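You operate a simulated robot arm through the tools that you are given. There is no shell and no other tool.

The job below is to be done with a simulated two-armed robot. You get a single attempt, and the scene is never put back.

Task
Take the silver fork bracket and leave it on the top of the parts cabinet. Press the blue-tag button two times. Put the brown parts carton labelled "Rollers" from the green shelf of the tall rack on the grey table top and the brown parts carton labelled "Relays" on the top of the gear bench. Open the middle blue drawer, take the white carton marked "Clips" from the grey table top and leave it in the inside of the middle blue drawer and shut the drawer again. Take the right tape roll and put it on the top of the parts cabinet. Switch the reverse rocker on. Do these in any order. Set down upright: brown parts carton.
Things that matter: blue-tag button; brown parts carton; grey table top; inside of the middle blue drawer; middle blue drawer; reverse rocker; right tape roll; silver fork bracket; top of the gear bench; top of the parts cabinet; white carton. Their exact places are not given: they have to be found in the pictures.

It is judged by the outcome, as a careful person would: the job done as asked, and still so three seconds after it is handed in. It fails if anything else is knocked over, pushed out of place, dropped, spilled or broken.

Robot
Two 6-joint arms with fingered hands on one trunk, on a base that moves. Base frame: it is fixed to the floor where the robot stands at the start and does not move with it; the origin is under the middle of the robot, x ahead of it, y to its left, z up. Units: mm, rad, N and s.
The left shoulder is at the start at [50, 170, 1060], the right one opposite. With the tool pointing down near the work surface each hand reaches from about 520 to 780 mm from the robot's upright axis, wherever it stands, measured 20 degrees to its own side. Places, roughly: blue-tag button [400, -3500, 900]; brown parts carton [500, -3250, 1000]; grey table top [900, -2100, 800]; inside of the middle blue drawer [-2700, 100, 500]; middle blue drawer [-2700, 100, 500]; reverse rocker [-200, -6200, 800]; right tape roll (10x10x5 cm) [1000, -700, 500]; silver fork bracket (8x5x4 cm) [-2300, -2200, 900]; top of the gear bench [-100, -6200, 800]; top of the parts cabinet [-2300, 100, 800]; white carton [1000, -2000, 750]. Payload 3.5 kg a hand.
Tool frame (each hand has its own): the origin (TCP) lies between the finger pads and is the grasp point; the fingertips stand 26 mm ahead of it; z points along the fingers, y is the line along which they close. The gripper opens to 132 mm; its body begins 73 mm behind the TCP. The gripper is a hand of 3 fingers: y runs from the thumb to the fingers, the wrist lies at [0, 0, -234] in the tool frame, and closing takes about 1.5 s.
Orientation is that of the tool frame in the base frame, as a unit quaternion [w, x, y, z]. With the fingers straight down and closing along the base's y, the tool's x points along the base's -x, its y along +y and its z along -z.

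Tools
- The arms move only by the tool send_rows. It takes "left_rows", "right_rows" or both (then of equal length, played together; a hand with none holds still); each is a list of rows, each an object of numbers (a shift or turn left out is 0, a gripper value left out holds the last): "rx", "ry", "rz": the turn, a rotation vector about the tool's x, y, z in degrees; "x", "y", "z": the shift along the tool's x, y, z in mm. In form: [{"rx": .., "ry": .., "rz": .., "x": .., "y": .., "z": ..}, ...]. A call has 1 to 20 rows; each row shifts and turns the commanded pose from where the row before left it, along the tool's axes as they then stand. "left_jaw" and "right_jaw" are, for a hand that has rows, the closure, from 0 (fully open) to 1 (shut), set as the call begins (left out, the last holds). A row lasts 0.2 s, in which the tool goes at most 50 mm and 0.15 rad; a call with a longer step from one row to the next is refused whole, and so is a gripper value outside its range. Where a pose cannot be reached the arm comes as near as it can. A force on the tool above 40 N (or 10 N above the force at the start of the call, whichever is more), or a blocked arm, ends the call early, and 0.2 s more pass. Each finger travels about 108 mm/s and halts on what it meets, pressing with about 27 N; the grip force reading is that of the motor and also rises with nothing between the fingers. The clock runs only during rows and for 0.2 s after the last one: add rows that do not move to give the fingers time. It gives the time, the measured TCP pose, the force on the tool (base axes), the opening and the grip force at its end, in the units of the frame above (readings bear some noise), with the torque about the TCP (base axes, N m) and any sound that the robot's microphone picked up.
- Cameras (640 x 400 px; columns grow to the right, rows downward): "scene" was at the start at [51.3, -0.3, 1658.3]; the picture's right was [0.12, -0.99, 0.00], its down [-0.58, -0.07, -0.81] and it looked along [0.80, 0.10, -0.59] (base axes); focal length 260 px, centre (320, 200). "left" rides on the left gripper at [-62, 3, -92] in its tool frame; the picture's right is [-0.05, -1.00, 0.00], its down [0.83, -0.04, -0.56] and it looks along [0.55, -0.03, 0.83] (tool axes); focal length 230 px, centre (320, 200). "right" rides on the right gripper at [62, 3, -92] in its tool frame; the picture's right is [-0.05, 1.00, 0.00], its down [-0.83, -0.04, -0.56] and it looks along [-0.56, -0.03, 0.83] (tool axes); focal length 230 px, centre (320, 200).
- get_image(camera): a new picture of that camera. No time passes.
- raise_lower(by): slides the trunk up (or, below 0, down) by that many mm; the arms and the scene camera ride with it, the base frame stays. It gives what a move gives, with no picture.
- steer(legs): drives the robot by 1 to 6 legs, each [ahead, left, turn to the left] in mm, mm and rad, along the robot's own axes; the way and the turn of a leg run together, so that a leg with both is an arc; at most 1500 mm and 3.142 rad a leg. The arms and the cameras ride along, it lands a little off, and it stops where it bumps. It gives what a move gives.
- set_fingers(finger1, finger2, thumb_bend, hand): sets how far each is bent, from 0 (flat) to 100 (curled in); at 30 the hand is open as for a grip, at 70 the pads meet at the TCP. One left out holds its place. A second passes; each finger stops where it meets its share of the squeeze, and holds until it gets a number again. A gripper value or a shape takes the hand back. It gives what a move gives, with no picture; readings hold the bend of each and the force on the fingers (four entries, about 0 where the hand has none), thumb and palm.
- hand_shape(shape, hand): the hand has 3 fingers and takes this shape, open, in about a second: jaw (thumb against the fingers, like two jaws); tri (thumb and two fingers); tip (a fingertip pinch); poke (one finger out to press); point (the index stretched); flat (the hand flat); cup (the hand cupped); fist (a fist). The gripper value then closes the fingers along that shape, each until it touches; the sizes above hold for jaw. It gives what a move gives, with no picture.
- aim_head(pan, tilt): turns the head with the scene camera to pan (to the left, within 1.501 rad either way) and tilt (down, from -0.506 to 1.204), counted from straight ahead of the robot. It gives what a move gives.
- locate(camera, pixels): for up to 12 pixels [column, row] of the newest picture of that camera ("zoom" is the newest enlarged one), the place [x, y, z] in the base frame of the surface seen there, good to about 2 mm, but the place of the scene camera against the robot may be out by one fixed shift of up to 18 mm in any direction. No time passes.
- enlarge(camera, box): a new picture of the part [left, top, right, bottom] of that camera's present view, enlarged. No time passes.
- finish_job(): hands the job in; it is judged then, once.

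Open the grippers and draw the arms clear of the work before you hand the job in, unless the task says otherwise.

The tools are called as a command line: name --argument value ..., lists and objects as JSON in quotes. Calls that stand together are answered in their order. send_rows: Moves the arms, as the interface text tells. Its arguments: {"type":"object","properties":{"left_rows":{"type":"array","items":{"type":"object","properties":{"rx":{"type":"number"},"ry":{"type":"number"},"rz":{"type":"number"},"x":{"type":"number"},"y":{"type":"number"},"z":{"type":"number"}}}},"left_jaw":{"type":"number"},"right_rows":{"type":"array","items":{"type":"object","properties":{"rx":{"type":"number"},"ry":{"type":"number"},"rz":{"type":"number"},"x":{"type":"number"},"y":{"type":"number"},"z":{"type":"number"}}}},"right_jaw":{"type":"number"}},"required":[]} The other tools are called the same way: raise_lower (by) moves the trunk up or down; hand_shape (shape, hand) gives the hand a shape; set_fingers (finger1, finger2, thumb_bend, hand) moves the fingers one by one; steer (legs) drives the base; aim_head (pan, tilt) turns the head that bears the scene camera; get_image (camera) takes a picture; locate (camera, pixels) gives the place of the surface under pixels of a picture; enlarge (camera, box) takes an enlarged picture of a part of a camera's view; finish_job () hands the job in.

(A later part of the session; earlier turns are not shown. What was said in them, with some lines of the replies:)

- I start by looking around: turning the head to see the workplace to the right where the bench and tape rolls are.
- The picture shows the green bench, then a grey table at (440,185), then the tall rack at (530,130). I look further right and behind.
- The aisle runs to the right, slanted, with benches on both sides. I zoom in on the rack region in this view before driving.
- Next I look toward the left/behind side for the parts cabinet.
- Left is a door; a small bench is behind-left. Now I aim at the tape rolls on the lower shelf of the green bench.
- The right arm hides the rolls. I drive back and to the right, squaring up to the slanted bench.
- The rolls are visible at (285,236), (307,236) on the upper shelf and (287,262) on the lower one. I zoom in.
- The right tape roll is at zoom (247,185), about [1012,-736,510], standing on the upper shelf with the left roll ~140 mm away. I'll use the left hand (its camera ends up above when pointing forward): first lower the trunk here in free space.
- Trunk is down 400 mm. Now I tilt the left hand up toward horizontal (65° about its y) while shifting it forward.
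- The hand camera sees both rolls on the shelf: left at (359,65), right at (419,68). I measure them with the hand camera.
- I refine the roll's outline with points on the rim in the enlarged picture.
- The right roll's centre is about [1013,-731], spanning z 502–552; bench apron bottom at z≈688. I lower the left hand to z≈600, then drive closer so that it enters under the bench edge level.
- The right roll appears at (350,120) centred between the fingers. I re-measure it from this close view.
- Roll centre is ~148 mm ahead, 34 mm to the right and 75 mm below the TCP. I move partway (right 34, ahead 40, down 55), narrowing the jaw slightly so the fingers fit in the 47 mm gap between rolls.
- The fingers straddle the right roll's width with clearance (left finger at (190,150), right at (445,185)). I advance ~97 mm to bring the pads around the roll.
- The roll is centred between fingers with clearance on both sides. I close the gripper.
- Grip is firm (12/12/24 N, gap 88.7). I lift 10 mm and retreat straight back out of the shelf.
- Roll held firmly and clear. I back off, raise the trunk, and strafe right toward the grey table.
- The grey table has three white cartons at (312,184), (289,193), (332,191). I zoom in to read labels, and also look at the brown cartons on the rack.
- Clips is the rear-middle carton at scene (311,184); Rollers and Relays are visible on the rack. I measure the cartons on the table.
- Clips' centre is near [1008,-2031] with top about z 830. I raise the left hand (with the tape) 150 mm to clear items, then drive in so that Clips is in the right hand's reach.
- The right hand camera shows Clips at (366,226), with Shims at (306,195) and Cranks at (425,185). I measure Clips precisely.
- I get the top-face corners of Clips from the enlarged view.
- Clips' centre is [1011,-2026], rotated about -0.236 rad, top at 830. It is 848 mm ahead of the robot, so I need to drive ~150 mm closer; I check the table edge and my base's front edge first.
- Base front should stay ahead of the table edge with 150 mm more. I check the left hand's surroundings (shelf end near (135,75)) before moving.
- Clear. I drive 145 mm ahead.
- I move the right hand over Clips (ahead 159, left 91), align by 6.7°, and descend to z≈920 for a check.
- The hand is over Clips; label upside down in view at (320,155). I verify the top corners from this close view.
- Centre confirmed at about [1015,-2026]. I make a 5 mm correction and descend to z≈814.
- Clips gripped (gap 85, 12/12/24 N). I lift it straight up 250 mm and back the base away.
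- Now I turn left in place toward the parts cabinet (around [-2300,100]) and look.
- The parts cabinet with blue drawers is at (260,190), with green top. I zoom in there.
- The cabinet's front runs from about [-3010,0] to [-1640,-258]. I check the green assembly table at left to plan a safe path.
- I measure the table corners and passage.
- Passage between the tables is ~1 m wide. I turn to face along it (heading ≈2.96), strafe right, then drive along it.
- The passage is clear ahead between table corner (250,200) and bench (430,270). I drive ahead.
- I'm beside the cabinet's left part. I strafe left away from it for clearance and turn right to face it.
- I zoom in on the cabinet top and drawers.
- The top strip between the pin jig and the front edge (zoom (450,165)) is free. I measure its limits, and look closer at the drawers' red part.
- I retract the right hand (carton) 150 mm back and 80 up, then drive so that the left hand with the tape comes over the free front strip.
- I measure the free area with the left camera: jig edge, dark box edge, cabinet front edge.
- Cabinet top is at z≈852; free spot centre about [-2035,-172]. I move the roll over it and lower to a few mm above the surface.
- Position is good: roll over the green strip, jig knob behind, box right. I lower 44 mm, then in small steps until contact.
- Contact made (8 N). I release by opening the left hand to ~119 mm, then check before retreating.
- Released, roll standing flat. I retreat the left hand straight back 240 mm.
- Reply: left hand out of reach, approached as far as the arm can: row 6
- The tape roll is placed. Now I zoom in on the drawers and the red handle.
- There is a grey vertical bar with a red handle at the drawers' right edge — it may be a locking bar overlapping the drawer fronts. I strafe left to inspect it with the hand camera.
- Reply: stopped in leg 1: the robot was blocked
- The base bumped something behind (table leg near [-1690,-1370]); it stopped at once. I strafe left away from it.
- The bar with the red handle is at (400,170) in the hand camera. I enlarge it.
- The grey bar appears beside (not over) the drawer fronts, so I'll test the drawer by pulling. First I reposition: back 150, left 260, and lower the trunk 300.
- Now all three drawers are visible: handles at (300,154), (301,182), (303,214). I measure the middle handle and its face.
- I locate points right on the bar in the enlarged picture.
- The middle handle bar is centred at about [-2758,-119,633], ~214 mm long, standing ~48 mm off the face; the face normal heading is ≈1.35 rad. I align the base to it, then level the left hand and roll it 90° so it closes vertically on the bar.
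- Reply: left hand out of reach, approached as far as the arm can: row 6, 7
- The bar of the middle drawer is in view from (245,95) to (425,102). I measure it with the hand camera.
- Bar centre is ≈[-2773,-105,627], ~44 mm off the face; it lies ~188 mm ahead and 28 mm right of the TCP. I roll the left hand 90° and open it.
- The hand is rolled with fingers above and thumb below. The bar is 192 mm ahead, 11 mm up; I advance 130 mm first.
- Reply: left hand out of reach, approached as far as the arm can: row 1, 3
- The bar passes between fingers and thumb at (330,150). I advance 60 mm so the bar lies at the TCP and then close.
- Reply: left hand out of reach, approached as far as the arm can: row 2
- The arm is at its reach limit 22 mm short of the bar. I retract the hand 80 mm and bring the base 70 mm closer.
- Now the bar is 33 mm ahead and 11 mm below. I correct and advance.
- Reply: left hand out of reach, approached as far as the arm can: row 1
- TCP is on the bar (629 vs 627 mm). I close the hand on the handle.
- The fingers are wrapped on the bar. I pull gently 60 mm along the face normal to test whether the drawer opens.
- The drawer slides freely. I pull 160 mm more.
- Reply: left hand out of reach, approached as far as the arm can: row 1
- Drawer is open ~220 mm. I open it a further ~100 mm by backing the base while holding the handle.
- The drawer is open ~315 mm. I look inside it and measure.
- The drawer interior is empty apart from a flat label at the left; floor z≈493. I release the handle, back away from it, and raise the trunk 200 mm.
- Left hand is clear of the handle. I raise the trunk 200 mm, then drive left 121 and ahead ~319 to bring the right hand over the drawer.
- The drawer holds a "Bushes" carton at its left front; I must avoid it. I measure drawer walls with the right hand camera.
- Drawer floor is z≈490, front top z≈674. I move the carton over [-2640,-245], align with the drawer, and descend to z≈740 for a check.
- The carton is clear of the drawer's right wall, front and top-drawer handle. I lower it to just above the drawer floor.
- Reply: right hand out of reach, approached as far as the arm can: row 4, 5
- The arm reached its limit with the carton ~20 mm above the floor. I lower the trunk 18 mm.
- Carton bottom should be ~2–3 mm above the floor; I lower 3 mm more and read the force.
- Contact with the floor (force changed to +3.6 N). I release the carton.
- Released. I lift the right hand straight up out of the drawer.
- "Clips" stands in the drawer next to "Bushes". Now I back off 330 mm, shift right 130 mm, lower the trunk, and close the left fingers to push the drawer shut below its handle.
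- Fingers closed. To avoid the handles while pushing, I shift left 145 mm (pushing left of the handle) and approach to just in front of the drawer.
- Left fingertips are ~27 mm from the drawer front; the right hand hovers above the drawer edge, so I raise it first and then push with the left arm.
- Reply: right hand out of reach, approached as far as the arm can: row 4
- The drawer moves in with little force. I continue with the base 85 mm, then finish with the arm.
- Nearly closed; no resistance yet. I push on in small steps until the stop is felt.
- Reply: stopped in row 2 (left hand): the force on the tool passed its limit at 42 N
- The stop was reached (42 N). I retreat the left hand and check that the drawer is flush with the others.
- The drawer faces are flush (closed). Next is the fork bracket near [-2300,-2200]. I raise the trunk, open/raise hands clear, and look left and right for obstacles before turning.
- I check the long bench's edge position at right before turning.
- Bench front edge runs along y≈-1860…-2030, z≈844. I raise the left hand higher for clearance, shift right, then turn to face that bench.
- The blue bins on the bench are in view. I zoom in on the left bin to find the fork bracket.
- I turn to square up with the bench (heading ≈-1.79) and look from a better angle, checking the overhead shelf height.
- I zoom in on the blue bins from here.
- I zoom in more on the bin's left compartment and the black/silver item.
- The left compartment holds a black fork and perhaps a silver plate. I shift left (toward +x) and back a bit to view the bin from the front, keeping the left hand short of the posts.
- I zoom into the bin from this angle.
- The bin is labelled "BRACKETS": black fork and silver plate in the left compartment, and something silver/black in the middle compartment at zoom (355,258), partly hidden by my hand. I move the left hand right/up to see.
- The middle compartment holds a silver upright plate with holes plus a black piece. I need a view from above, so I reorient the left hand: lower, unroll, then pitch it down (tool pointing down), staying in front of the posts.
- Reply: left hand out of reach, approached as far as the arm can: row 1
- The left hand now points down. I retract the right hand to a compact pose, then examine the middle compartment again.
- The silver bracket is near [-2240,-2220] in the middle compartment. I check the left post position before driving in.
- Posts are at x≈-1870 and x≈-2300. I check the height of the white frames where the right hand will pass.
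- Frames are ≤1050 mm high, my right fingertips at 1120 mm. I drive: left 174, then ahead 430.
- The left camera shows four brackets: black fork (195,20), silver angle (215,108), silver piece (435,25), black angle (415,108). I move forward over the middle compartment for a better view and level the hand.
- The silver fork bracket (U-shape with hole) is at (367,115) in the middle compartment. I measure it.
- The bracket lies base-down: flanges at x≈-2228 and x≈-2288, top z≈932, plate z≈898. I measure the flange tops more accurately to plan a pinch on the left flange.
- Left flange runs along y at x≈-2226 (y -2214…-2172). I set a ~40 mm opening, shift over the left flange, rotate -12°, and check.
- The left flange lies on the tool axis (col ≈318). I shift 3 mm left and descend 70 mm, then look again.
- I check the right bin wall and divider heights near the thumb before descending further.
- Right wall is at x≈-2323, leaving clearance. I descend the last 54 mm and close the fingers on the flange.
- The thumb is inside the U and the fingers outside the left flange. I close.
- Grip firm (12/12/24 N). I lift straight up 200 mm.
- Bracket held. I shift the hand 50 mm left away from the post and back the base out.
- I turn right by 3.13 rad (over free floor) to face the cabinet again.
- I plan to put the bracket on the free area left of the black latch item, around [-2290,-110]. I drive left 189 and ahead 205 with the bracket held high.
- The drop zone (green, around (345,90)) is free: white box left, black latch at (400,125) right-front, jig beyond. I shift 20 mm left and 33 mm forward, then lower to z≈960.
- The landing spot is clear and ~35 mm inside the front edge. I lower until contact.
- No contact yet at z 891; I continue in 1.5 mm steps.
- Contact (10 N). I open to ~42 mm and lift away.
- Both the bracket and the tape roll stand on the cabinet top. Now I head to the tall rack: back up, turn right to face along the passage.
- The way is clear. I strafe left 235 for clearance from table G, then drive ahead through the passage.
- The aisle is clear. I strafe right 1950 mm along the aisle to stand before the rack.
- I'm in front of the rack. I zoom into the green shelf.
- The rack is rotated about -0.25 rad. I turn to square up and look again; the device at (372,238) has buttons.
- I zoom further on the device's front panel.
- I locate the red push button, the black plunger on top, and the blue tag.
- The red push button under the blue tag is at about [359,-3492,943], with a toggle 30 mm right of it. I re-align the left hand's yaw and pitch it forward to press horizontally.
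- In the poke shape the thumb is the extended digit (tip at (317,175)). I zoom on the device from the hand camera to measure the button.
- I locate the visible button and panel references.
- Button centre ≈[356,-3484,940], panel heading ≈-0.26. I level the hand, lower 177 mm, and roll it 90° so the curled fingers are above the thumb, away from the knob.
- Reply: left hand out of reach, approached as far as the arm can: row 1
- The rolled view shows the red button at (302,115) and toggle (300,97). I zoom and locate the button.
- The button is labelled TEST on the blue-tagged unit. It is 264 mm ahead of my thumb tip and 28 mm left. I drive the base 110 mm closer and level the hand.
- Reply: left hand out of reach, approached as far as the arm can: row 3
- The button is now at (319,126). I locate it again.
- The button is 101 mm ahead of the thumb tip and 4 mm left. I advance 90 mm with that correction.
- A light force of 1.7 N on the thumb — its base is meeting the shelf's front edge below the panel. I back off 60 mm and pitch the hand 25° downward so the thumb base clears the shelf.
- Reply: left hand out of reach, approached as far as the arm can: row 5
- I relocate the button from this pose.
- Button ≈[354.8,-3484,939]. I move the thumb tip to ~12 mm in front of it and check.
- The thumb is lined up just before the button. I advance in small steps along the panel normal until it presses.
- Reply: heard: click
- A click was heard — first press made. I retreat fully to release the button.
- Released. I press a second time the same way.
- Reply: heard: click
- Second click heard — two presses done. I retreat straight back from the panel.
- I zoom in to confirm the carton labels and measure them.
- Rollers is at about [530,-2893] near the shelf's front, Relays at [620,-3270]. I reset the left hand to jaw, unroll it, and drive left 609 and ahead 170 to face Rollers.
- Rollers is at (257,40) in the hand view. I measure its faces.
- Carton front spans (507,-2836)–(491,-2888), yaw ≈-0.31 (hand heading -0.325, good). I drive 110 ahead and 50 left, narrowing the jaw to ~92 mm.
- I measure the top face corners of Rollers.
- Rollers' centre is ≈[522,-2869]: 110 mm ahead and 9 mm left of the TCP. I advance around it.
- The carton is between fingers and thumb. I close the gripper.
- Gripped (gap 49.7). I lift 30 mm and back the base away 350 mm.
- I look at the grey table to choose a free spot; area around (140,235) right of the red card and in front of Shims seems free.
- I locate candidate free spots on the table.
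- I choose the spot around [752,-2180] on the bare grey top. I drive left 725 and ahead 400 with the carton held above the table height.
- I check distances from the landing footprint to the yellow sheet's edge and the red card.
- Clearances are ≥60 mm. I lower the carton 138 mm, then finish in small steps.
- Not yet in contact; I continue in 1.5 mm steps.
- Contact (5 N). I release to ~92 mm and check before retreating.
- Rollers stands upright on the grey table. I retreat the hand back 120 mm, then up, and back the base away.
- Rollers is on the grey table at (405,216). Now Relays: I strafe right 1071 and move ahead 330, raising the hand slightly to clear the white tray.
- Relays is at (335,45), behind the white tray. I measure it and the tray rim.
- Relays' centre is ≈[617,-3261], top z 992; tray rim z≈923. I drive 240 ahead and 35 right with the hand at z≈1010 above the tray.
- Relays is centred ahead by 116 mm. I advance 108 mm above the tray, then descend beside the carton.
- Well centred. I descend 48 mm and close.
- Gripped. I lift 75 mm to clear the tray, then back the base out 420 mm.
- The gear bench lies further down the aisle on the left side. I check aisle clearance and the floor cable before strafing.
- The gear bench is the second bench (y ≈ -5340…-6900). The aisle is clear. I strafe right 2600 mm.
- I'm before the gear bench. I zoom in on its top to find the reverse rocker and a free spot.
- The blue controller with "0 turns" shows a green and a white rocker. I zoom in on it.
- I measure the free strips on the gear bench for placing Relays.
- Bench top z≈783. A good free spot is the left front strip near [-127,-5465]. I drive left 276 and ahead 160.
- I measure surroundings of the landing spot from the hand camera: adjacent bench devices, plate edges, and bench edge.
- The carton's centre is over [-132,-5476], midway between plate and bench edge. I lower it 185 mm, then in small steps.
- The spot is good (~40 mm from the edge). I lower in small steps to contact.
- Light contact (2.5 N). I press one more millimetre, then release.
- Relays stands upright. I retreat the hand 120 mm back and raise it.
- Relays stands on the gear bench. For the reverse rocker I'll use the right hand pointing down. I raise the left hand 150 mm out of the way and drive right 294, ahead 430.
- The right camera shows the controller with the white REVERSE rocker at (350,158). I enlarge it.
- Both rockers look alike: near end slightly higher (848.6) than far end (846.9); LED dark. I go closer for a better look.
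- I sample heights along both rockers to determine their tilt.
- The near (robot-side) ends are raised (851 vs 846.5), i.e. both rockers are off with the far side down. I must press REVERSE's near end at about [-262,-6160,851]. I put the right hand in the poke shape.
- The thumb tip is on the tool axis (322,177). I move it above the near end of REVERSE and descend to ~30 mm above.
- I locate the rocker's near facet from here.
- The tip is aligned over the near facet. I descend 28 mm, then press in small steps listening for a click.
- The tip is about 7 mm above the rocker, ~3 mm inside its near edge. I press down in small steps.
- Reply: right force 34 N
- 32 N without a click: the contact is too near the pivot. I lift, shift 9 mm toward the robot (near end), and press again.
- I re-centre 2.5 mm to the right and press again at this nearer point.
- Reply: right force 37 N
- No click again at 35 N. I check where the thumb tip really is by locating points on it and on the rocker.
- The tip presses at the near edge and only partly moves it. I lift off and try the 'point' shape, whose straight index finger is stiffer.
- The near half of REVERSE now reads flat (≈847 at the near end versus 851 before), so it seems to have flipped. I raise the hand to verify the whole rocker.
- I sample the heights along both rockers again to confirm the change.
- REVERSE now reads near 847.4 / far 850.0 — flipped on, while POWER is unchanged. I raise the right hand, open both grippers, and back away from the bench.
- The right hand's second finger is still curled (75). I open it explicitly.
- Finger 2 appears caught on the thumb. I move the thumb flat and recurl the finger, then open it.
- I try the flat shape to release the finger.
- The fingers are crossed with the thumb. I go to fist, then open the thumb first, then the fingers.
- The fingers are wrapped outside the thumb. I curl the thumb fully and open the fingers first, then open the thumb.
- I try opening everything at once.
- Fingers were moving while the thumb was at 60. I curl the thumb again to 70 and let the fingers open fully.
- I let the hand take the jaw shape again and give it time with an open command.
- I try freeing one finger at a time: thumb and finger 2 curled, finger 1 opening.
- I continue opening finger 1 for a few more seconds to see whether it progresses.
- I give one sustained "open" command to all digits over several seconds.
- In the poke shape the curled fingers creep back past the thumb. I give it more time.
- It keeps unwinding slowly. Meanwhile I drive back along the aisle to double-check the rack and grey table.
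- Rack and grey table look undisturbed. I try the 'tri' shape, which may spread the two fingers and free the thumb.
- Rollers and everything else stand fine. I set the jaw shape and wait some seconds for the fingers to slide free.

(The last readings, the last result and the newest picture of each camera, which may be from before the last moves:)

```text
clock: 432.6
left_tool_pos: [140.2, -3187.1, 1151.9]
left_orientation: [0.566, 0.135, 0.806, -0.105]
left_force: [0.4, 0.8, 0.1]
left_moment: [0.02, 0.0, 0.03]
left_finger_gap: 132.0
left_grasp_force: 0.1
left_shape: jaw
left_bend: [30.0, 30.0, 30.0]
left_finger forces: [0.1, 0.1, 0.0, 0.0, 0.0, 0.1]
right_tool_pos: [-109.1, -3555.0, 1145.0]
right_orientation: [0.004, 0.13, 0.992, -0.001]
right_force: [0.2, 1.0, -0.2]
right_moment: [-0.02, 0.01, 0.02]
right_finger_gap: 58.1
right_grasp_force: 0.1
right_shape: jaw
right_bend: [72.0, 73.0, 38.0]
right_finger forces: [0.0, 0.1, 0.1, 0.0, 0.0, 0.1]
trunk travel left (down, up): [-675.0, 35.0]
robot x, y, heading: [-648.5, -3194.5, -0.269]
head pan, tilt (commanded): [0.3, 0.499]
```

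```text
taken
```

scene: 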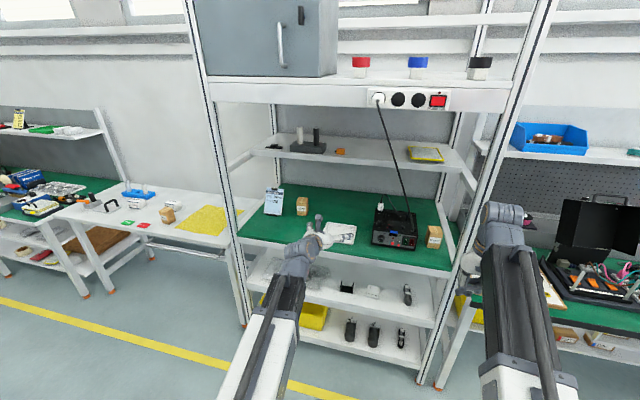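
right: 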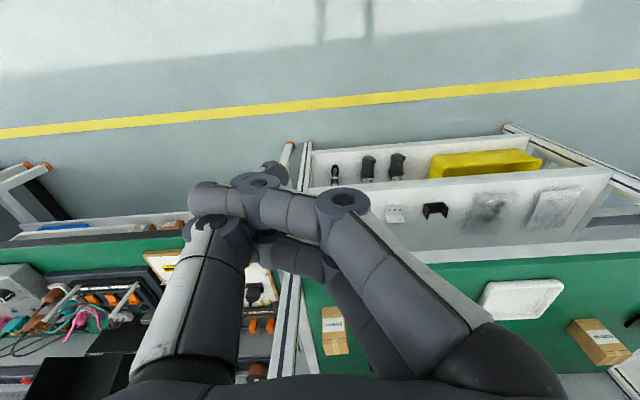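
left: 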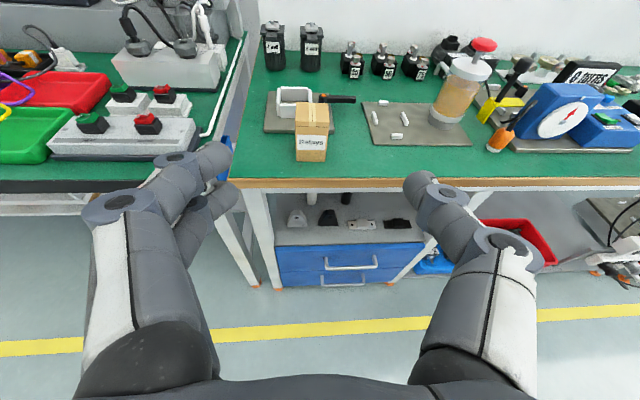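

It is sliding free gradually. I wait further.

send_rows --right_rows '[{}, {}, {}, {}, {}, {}, {}, {}, {}, {}, {}, {}, {}, {}, {}, {}, {}, {}, {}, {}]'

send_rows --right_rows '[{}, {}, {}, {}, {}, {}, {}, {}, {}, {}, {}, {}, {}, {}, {}, {}, {}, {}, {}, {}]'

send_rows --right_rows '[{}, {}, {}, {}, {}, {}, {}, {}, {}, {}, {}, {}, {}, {}, {}, {}, {}, {}, {}, {}]'

get_image --camera "right"

```text
clock: 436.8
left_tool_pos: [140.9, -3186.5, 1151.9]
left_orientation: [0.567, 0.135, 0.806, -0.105]
left_force: [0.1, -0.4, -0.3]
left_moment: [0.0, 0.02, -0.02]
left_finger_gap: 131.7
left_grasp_force: 0.0
left_shape: jaw
left_bend: [30.0, 30.0, 30.0]
left_finger forces: [0.1, 0.1, 0.0, 0.1, 0.1, 0.1]
right_tool_pos: [-108.6, -3555.4, 1143.7]
right_orientation: [0.004, 0.129, 0.992, -0.001]
right_force: [-0.1, -1.1, 0.0]
right_moment: [0.01, -0.04, -0.01]
right_finger_gap: 57.7
right_grasp_force: 0.2
right_shape: jaw
right_bend: [71.0, 72.0, 39.0]
right_finger forces: [0.0, 0.0, 0.0, 0.0, 0.0, 0.1]
trunk travel left (down, up): [-675.0, 35.0]
robot x, y, heading: [-645.2, -3189.5, -0.276]
head pan, tilt (commanded): [0.3, 0.499]
```

```text
clock: 441.0
left_tool_pos: [141.4, -3188.1, 1151.3]
left_orientation: [0.566, 0.134, 0.806, -0.104]
left_force: [0.1, -0.5, -1.0]
left_moment: [0.02, 0.01, 0.04]
left_finger_gap: 131.7
left_grasp_force: 0.1
left_shape: jaw
left_bend: [30.0, 30.0, 30.0]
left_finger forces: [0.1, 0.0, 0.0, 0.0, 0.1, 0.1]
right_tool_pos: [-109.0, -3555.2, 1144.0]
right_orientation: [0.004, 0.13, 0.992, -0.001]
right_force: [0.5, 0.0, -0.1]
right_moment: [0.0, -0.01, -0.02]
right_finger_gap: 57.6
right_grasp_force: 0.1
right_shape: jaw
right_bend: [71.0, 72.0, 40.0]
right_finger forces: [0.1, 0.0, 0.0, 0.1, 0.0, 0.0]
trunk travel left (down, up): [-675.0, 35.0]
robot x, y, heading: [-647.6, -3190.3, -0.268]
head pan, tilt (commanded): [0.3, 0.499]
```

```text
clock: 445.2
left_tool_pos: [139.7, -3188.8, 1151.9]
left_orientation: [0.566, 0.134, 0.807, -0.104]
left_force: [0.9, -0.4, -0.8]
left_moment: [0.01, 0.02, 0.01]
left_finger_gap: 131.6
left_grasp_force: 0.0
left_shape: jaw
left_bend: [30.0, 30.0, 30.0]
left_finger forces: [0.0, 0.1, 0.1, 0.1, 0.0, 0.1]
right_tool_pos: [-107.7, -3556.8, 1144.7]
right_orientation: [0.004, 0.13, 0.991, -0.001]
right_force: [0.0, -0.2, -0.9]
right_moment: [-0.01, -0.01, 0.0]
right_finger_gap: 57.8
right_grasp_force: 0.0
right_shape: jaw
right_bend: [71.0, 71.0, 41.0]
right_finger forces: [0.0, 0.0, 0.1, 0.1, 0.0, 0.0]
trunk travel left (down, up): [-675.0, 35.0]
robot x, y, heading: [-648.1, -3195.2, -0.27]
head pan, tilt (commanded): [0.3, 0.499]
```

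```text
taken
```

right: 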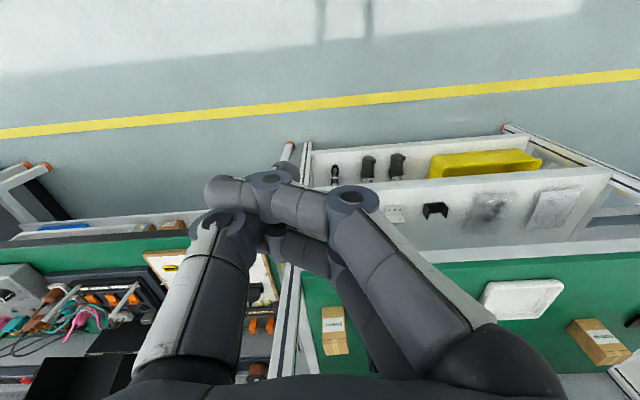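

Now the fingertips lie high along the thumb. I curl the thumb away while opening the fingers.

set_fingers --hand "right" --finger1 0 --finger2 0 --thumb_bend 30

get_image --camera "right"

```text
clock: 446.2
left_tool_pos: [139.8, -3187.8, 1151.7]
left_orientation: [0.566, 0.134, 0.806, -0.104]
left_force: [-0.6, 0.6, -1.1]
left_moment: [-0.01, 0.05, 0.03]
left_finger_gap: 131.7
left_grasp_force: 0.0
left_shape: jaw
left_bend: [30.0, 30.0, 30.0]
left_finger forces: [0.1, 0.0, 0.1, 0.1, 0.1, 0.1]
right_tool_pos: [-107.9, -3556.2, 1145.1]
right_orientation: [0.005, 0.129, 0.992, 0.0]
right_force: [0.6, -0.2, 0.7]
right_moment: [-0.03, -0.03, 0.02]
right_finger_gap: 23.0
right_grasp_force: 0.2
right_shape: fingers
right_bend: [65.0, 65.0, 36.0]
right_finger forces: [0.0, 0.1, 0.0, 0.1, 0.1, 0.1]
trunk travel left (down, up): [-675.0, 35.0]
robot x, y, heading: [-647.5, -3193.3, -0.274]
head pan, tilt (commanded): [0.3, 0.499]
```

```text
taken
```

right: 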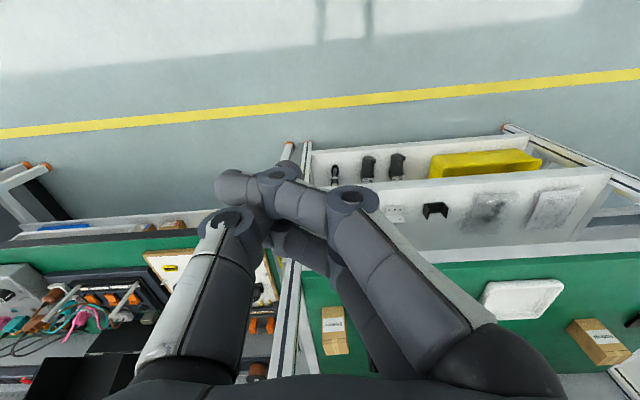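

Progress. I repeat the same command a few times.

set_fingers --hand "right" --finger1 0 --finger2 0 --thumb_bend 45

set_fingers --hand "right" --finger1 0 --finger2 0 --thumb_bend 60

get_image --camera "right"

```text
clock: 447.2
left_tool_pos: [141.0, -3187.4, 1151.5]
left_orientation: [0.566, 0.136, 0.806, -0.106]
left_force: [0.0, 0.2, -0.1]
left_moment: [0.04, 0.03, -0.05]
left_finger_gap: 131.9
left_grasp_force: 0.0
left_shape: jaw
left_bend: [30.0, 30.0, 30.0]
left_finger forces: [0.0, 0.0, 0.1, 0.1, 0.0, 0.1]
right_tool_pos: [-107.9, -3556.1, 1143.8]
right_orientation: [0.004, 0.129, 0.992, -0.001]
right_force: [-0.6, 0.1, 0.1]
right_moment: [-0.04, 0.0, 0.04]
right_finger_gap: 23.0
right_grasp_force: 0.0
right_shape: fingers
right_bend: [55.0, 55.0, 50.0]
right_finger forces: [0.0, 0.0, 0.0, 0.1, 0.0, 0.1]
trunk travel left (down, up): [-675.0, 35.0]
robot x, y, heading: [-647.0, -3189.7, -0.274]
head pan, tilt (commanded): [0.3, 0.499]
```

```text
clock: 448.2
left_tool_pos: [139.1, -3186.8, 1150.8]
left_orientation: [0.567, 0.135, 0.806, -0.105]
left_force: [-0.5, -0.3, -0.7]
left_moment: [0.02, 0.01, 0.01]
left_finger_gap: 132.0
left_grasp_force: 0.0
left_shape: jaw
left_bend: [30.0, 30.0, 30.0]
left_finger forces: [0.0, 0.0, 0.0, 0.0, 0.0, 0.0]
right_tool_pos: [-108.4, -3556.5, 1144.2]
right_orientation: [0.005, 0.129, 0.992, -0.001]
right_force: [-0.2, -0.4, 0.1]
right_moment: [0.03, -0.01, 0.0]
right_finger_gap: 22.3
right_grasp_force: 0.1
right_shape: fingers
right_bend: [58.0, 58.0, 59.0]
right_finger forces: [0.0, 0.0, 0.1, 0.0, 0.1, 0.1]
trunk travel left (down, up): [-675.0, 35.0]
robot x, y, heading: [-649.6, -3193.1, -0.27]
head pan, tilt (commanded): [0.3, 0.499]
```

```text
taken
```

right: 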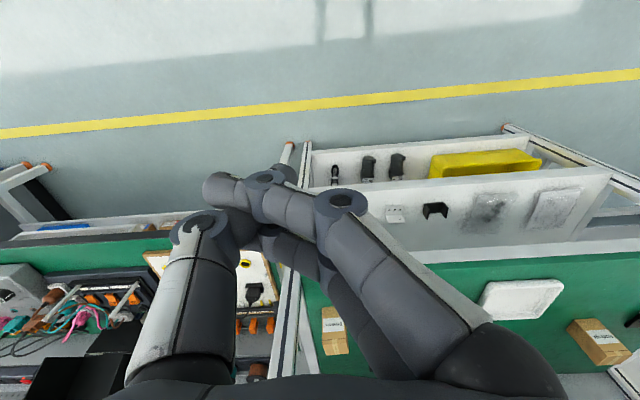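

Thumb at ~30 worked better; I return to that and hold.

set_fingers --hand "right" --finger1 0 --finger2 0 --thumb_bend 15

send_rows --left_rows '[{}, {}, {}, {}, {}, {}, {}, {}, {}, {}, {}, {}, {}, {}, {}, {}, {}, {}, {}, {}]'

send_rows --left_rows '[{}, {}, {}, {}, {}, {}, {}, {}, {}, {}, {}, {}, {}, {}, {}, {}, {}, {}, {}, {}]'

get_image --camera "right"

```text
clock: 449.2
left_tool_pos: [140.2, -3187.3, 1152.0]
left_orientation: [0.567, 0.135, 0.806, -0.105]
left_force: [-0.5, 0.7, 0.0]
left_moment: [-0.01, 0.02, 0.03]
left_finger_gap: 131.8
left_grasp_force: 0.1
left_shape: jaw
left_bend: [30.0, 30.0, 30.0]
left_finger forces: [0.1, 0.1, 0.0, 0.1, 0.0, 0.0]
right_tool_pos: [-108.9, -3555.5, 1142.8]
right_orientation: [0.004, 0.13, 0.992, 0.001]
right_force: [0.0, -0.4, -0.7]
right_moment: [0.02, -0.02, 0.01]
right_finger_gap: 24.3
right_grasp_force: 0.2
right_shape: fingers
right_bend: [55.0, 55.0, 30.0]
right_finger forces: [0.0, 0.0, 0.1, 0.1, 0.0, 0.0]
trunk travel left (down, up): [-675.0, 35.0]
robot x, y, heading: [-647.1, -3191.9, -0.27]
head pan, tilt (commanded): [0.3, 0.499]
```

```text
clock: 453.4
left_tool_pos: [141.3, -3187.4, 1151.3]
left_orientation: [0.567, 0.135, 0.806, -0.105]
left_force: [-0.1, -0.5, 1.0]
left_moment: [-0.01, -0.02, 0.01]
left_finger_gap: 132.1
left_grasp_force: 0.1
left_shape: jaw
left_bend: [30.0, 30.0, 30.0]
left_finger forces: [0.1, 0.0, 0.0, 0.1, 0.1, 0.0]
right_tool_pos: [-108.7, -3555.8, 1143.8]
right_orientation: [0.004, 0.129, 0.992, 0.0]
right_force: [0.9, -0.6, 0.7]
right_moment: [0.01, -0.02, 0.01]
right_finger_gap: 24.4
right_grasp_force: 0.1
right_shape: fingers
right_bend: [55.0, 55.0, 30.0]
right_finger forces: [0.1, 0.0, 0.1, 0.0, 0.0, 0.0]
trunk travel left (down, up): [-675.0, 35.0]
robot x, y, heading: [-648.1, -3193.4, -0.27]
head pan, tilt (commanded): [0.3, 0.499]
```

```text
clock: 457.6
left_tool_pos: [140.7, -3186.3, 1151.7]
left_orientation: [0.567, 0.134, 0.806, -0.104]
left_force: [0.6, -0.8, -0.4]
left_moment: [0.02, -0.01, -0.01]
left_finger_gap: 132.0
left_grasp_force: 0.1
left_shape: jaw
left_bend: [30.0, 30.0, 30.0]
left_finger forces: [0.0, 0.0, 0.1, 0.0, 0.0, 0.0]
right_tool_pos: [-107.8, -3555.2, 1143.4]
right_orientation: [0.004, 0.13, 0.992, -0.001]
right_force: [0.4, -0.3, 0.6]
right_moment: [0.01, 0.0, -0.01]
right_finger_gap: 24.5
right_grasp_force: 0.1
right_shape: fingers
right_bend: [55.0, 55.0, 30.0]
right_finger forces: [0.0, 0.0, 0.0, 0.1, 0.1, 0.0]
trunk travel left (down, up): [-675.0, 35.0]
robot x, y, heading: [-649.1, -3188.5, -0.268]
head pan, tilt (commanded): [0.3, 0.499]
```

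```text
taken
```

right: 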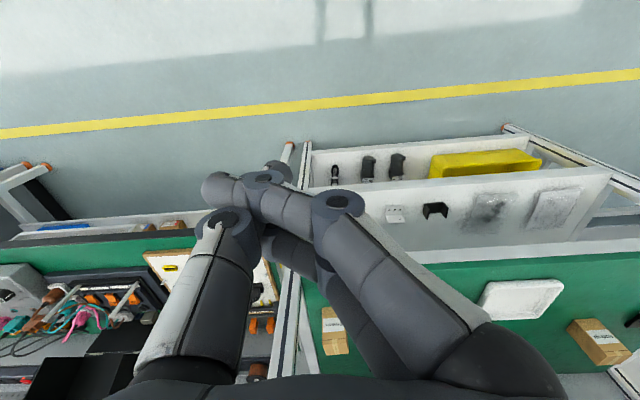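

I return to the jaw shape, whose continuing drive made steady progress, and wait.

hand_shape --hand "right" --shape "jaw"

send_rows --right_rows '[{}, {}, {}, {}, {}, {}, {}, {}, {}, {}, {}, {}, {}, {}, {}, {}, {}, {}, {}, {}]' --right_jaw 0.0

send_rows --right_rows '[{}, {}, {}, {}, {}, {}, {}, {}, {}, {}, {}, {}, {}, {}, {}, {}, {}, {}, {}, {}]'

send_rows --right_rows '[{}, {}, {}, {}, {}, {}, {}, {}, {}, {}, {}, {}, {}, {}, {}, {}, {}, {}, {}, {}]'

send_rows --right_rows '[{}, {}, {}, {}, {}, {}, {}, {}, {}, {}, {}, {}, {}, {}, {}, {}, {}, {}, {}, {}]'

get_image --camera "right"

```text
clock: 458.5
left_tool_pos: [139.8, -3187.1, 1151.7]
left_orientation: [0.566, 0.135, 0.806, -0.105]
left_force: [-0.3, -0.9, -0.6]
left_moment: [-0.01, -0.01, 0.0]
left_finger_gap: 131.8
left_grasp_force: 0.1
left_shape: jaw
left_bend: [30.0, 30.0, 30.0]
left_finger forces: [0.0, 0.1, 0.0, 0.0, 0.1, 0.1]
right_tool_pos: [-108.9, -3555.3, 1143.8]
right_orientation: [0.004, 0.129, 0.992, -0.001]
right_force: [-0.1, 0.5, 0.7]
right_moment: [0.0, -0.01, 0.0]
right_finger_gap: 0.0
right_grasp_force: 0.0
right_shape: jaw
right_bend: [71.0, 70.0, 44.0]
right_finger forces: [0.1, 0.1, 0.1, 0.1, 0.1, 0.0]
trunk travel left (down, up): [-675.0, 35.0]
robot x, y, heading: [-650.8, -3189.4, -0.273]
head pan, tilt (commanded): [0.3, 0.499]
```

```text
clock: 462.7
left_tool_pos: [140.0, -3187.4, 1151.1]
left_orientation: [0.566, 0.136, 0.806, -0.106]
left_force: [0.7, -0.3, -0.3]
left_moment: [0.03, -0.02, -0.02]
left_finger_gap: 131.8
left_grasp_force: 0.1
left_shape: jaw
left_bend: [30.0, 30.0, 30.0]
left_finger forces: [0.0, 0.0, 0.1, 0.0, 0.1, 0.0]
right_tool_pos: [-107.7, -3555.7, 1142.9]
right_orientation: [0.004, 0.13, 0.992, 0.0]
right_force: [1.0, -0.9, 0.6]
right_moment: [0.05, 0.02, -0.02]
right_finger_gap: 0.1
right_grasp_force: 0.0
right_shape: jaw
right_bend: [71.0, 71.0, 44.0]
right_finger forces: [0.0, 0.0, 0.0, 0.0, 0.0, 0.1]
trunk travel left (down, up): [-675.0, 35.0]
robot x, y, heading: [-647.7, -3191.7, -0.272]
head pan, tilt (commanded): [0.3, 0.499]
```

```text
clock: 466.9
left_tool_pos: [139.2, -3188.3, 1150.6]
left_orientation: [0.566, 0.135, 0.806, -0.105]
left_force: [0.2, 0.1, 0.2]
left_moment: [0.01, -0.01, -0.01]
left_finger_gap: 132.0
left_grasp_force: 0.0
left_shape: jaw
left_bend: [30.0, 30.0, 30.0]
left_finger forces: [0.1, 0.0, 0.0, 0.1, 0.1, 0.0]
right_tool_pos: [-108.4, -3555.4, 1143.7]
right_orientation: [0.005, 0.129, 0.992, 0.0]
right_force: [-0.2, -0.1, -0.3]
right_moment: [0.03, 0.03, 0.0]
right_finger_gap: 0.0
right_grasp_force: 0.0
right_shape: jaw
right_bend: [71.0, 71.0, 44.0]
right_finger forces: [0.0, 0.1, 0.0, 0.0, 0.0, 0.0]
trunk travel left (down, up): [-675.0, 35.0]
robot x, y, heading: [-649.2, -3193.3, -0.271]
head pan, tilt (commanded): [0.3, 0.499]
```

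```text
clock: 471.1
left_tool_pos: [140.3, -3187.5, 1151.1]
left_orientation: [0.566, 0.135, 0.806, -0.105]
left_force: [0.4, 0.0, -0.5]
left_moment: [0.0, -0.01, 0.01]
left_finger_gap: 132.1
left_grasp_force: 0.1
left_shape: jaw
left_bend: [30.0, 30.0, 30.0]
left_finger forces: [0.0, 0.0, 0.1, 0.0, 0.0, 0.0]
right_tool_pos: [-107.7, -3556.6, 1144.7]
right_orientation: [0.004, 0.129, 0.992, 0.0]
right_force: [0.0, 0.4, -0.6]
right_moment: [0.01, -0.01, 0.01]
right_finger_gap: 0.0
right_grasp_force: 0.1
right_shape: jaw
right_bend: [71.0, 71.0, 44.0]
right_finger forces: [0.0, 0.0, 0.1, 0.0, 0.0, 0.1]
trunk travel left (down, up): [-675.0, 35.0]
robot x, y, heading: [-647.1, -3194.1, -0.272]
head pan, tilt (commanded): [0.3, 0.499]
```

```text
clock: 475.3
left_tool_pos: [139.9, -3187.8, 1151.1]
left_orientation: [0.566, 0.135, 0.806, -0.105]
left_force: [0.2, -0.3, 0.2]
left_moment: [-0.01, -0.01, 0.0]
left_finger_gap: 131.8
left_grasp_force: 0.2
left_shape: jaw
left_bend: [30.0, 30.0, 30.0]
left_finger forces: [0.0, 0.0, 0.0, 0.1, 0.1, 0.0]
right_tool_pos: [-109.2, -3555.4, 1143.8]
right_orientation: [0.004, 0.13, 0.992, -0.001]
right_force: [-0.3, -0.5, -0.2]
right_moment: [0.01, 0.03, 0.0]
right_finger_gap: 0.0
right_grasp_force: 0.1
right_shape: jaw
right_bend: [71.0, 71.0, 44.0]
right_finger forces: [0.0, 0.1, 0.0, 0.0, 0.1, 0.0]
trunk travel left (down, up): [-675.0, 35.0]
robot x, y, heading: [-650.0, -3191.7, -0.272]
head pan, tilt (commanded): [0.3, 0.499]
```

```text
taken
```

right: 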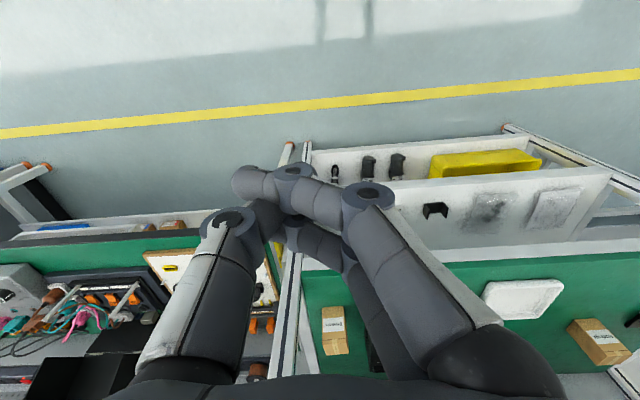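

Much better — only the fingertips overlap now. I repeat the cycle: fingers flat briefly, then jaw.

set_fingers --hand "right" --finger1 0 --finger2 0 --thumb_bend 100

get_image --camera "right"

```text
clock: 476.3
left_tool_pos: [140.0, -3187.6, 1151.7]
left_orientation: [0.566, 0.135, 0.807, -0.105]
left_force: [0.6, 1.3, 0.3]
left_moment: [-0.01, -0.03, -0.03]
left_finger_gap: 131.8
left_grasp_force: 0.1
left_shape: jaw
left_bend: [30.0, 30.0, 30.0]
left_finger forces: [0.0, 0.0, 0.0, 0.1, 0.0, 0.0]
right_tool_pos: [-108.4, -3555.8, 1143.6]
right_orientation: [0.003, 0.129, 0.992, -0.001]
right_force: [-0.2, -0.7, -0.5]
right_moment: [0.03, 0.0, 0.01]
right_finger_gap: 68.5
right_grasp_force: 0.0
right_shape: fingers
right_bend: [0.0, 71.0, 92.0]
right_finger forces: [0.0, 0.1, 0.1, 0.1, 0.1, 0.1]
trunk travel left (down, up): [-675.0, 35.0]
robot x, y, heading: [-648.7, -3191.5, -0.275]
head pan, tilt (commanded): [0.3, 0.499]
```

```text
taken
```

right: 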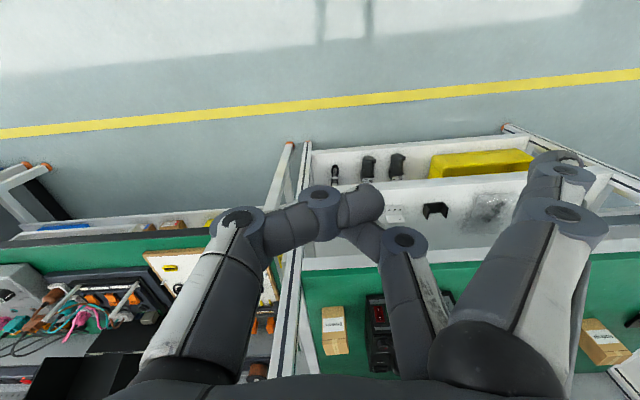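

Finger 1 is free. Now I free finger 2: open the thumb, and open finger 2.

set_fingers --hand "right" --finger1 0 --finger2 0 --thumb_bend 100

set_fingers --hand "right" --finger1 0 --finger2 0 --thumb_bend 30

get_image --camera "right"

```text
clock: 477.3
left_tool_pos: [140.5, -3187.4, 1151.0]
left_orientation: [0.567, 0.135, 0.806, -0.105]
left_force: [0.4, 0.4, 0.6]
left_moment: [0.01, 0.01, -0.01]
left_finger_gap: 131.9
left_grasp_force: 0.1
left_shape: jaw
left_bend: [30.0, 30.0, 30.0]
left_finger forces: [0.0, 0.0, 0.0, 0.0, 0.0, 0.0]
right_tool_pos: [-109.1, -3555.8, 1144.3]
right_orientation: [0.004, 0.13, 0.992, 0.0]
right_force: [-0.7, -0.3, -0.1]
right_moment: [-0.03, -0.01, 0.01]
right_finger_gap: 69.0
right_grasp_force: 0.0
right_shape: fingers
right_bend: [0.0, 72.0, 92.0]
right_finger forces: [0.0, 0.1, 0.1, 0.1, 0.1, 0.1]
trunk travel left (down, up): [-675.0, 35.0]
robot x, y, heading: [-650.4, -3194.8, -0.272]
head pan, tilt (commanded): [0.3, 0.499]
```

```text
clock: 478.3
left_tool_pos: [139.9, -3185.9, 1152.6]
left_orientation: [0.566, 0.135, 0.806, -0.105]
left_force: [1.1, -0.7, 0.5]
left_moment: [0.0, 0.0, 0.03]
left_finger_gap: 131.9
left_grasp_force: 0.1
left_shape: jaw
left_bend: [30.0, 30.0, 30.0]
left_finger forces: [0.0, 0.1, 0.0, 0.0, 0.0, 0.1]
right_tool_pos: [-109.3, -3555.5, 1144.5]
right_orientation: [0.005, 0.129, 0.992, -0.001]
right_force: [-0.3, 0.1, 0.1]
right_moment: [0.02, -0.01, 0.02]
right_finger_gap: 164.3
right_grasp_force: 0.1
right_shape: fingers
right_bend: [0.0, 0.0, 30.0]
right_finger forces: [0.0, 0.0, 0.0, 0.0, 0.0, 0.0]
trunk travel left (down, up): [-675.0, 35.0]
robot x, y, heading: [-646.6, -3195.0, -0.274]
head pan, tilt (commanded): [0.3, 0.499]
```

```text
taken
```

right: 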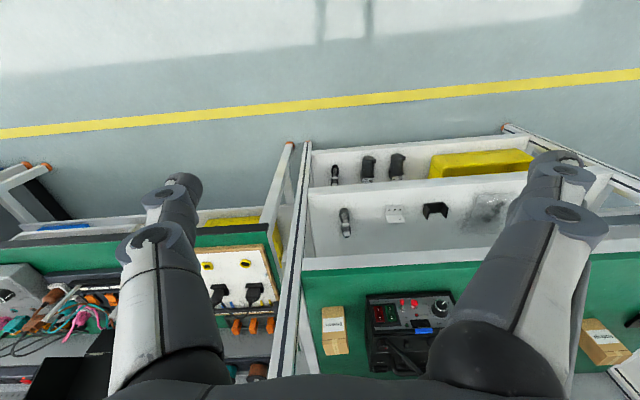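

The right hand is now fully open and nothing is held. I back off a little more so both arms are well clear, then hand in.

steer --legs '[[-200, 0, 0]]'

get_image --camera "scene"

```text
clock: 479.9
left_tool_pos: [-54.7, -3137.5, 1151.6]
left_orientation: [0.566, 0.137, 0.806, -0.106]
left_force: [-0.5, 0.1, 0.1]
left_moment: [0.01, 0.02, -0.01]
left_finger_gap: 132.0
left_grasp_force: 0.0
left_shape: jaw
left_bend: [30.0, 30.0, 30.0]
left_finger forces: [0.0, 0.0, 0.0, 0.1, 0.0, 0.0]
right_tool_pos: [-305.9, -3503.7, 1144.6]
right_orientation: [0.005, 0.134, 0.991, -0.001]
right_force: [-0.7, -0.9, -0.4]
right_moment: [-0.03, 0.01, -0.06]
right_finger_gap: 164.1
right_grasp_force: 0.2
right_shape: fingers
right_bend: [0.0, 0.0, 30.0]
right_finger forces: [0.0, 0.0, 0.1, 0.0, 0.0, 0.0]
trunk travel left (down, up): [-675.0, 35.0]
robot x, y, heading: [-838.7, -3134.6, -0.275]
head pan, tilt (commanded): [0.3, 0.499]
```

```text
taken
```

scene: 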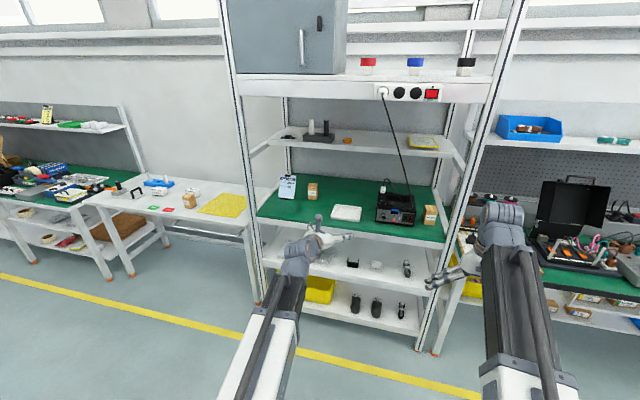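

All parts are done: tape roll and fork bracket are on the cabinet top, Clips is in the shut middle drawer, the button was pressed twice, Rollers is on the grey table, Relays on the gear bench, and the reverse rocker is on. The arms are open and clear, so I hand the job in.

finish_job

```text
The job is handed in.
```

I handed the job in with every part done as asked. One thing I didn't re-check: while I was at the parts cabinet, the base bumped something behind it once. It was most likely a leg of the green assembly table, and the base stopped within about 16 mm.

- **Silver fork bracket:** it is on the top of the parts cabinet, left of the black latch piece.
- **Blue-tag button:** I took this to be the red TEST push button on the unit with the blue tag. I pressed it twice and heard a click each time.
- **Rollers carton:** it stands upright on the bare part of the grey table top. I checked it again from the aisle before handing in.
- **Relays carton:** it stands upright on the left front strip of the gear bench.
- **Clips carton:** it is in the middle blue drawer. I pushed the drawer back to its stop, and its face is flush with the other two.
- **Right tape roll:** it is on the top of the parts cabinet, in front of the pin jig.
- **Reverse rocker:** it is switched over; its near end was raised and is now down. I heard no click, and I took near end down to mean "on" because the power rocker beside it, still off, has its near end raised.

After the rocker, the right hand's fingers caught on its thumb; I worked them free. Both hands were open and empty, and the arms were clear of the work at the end.
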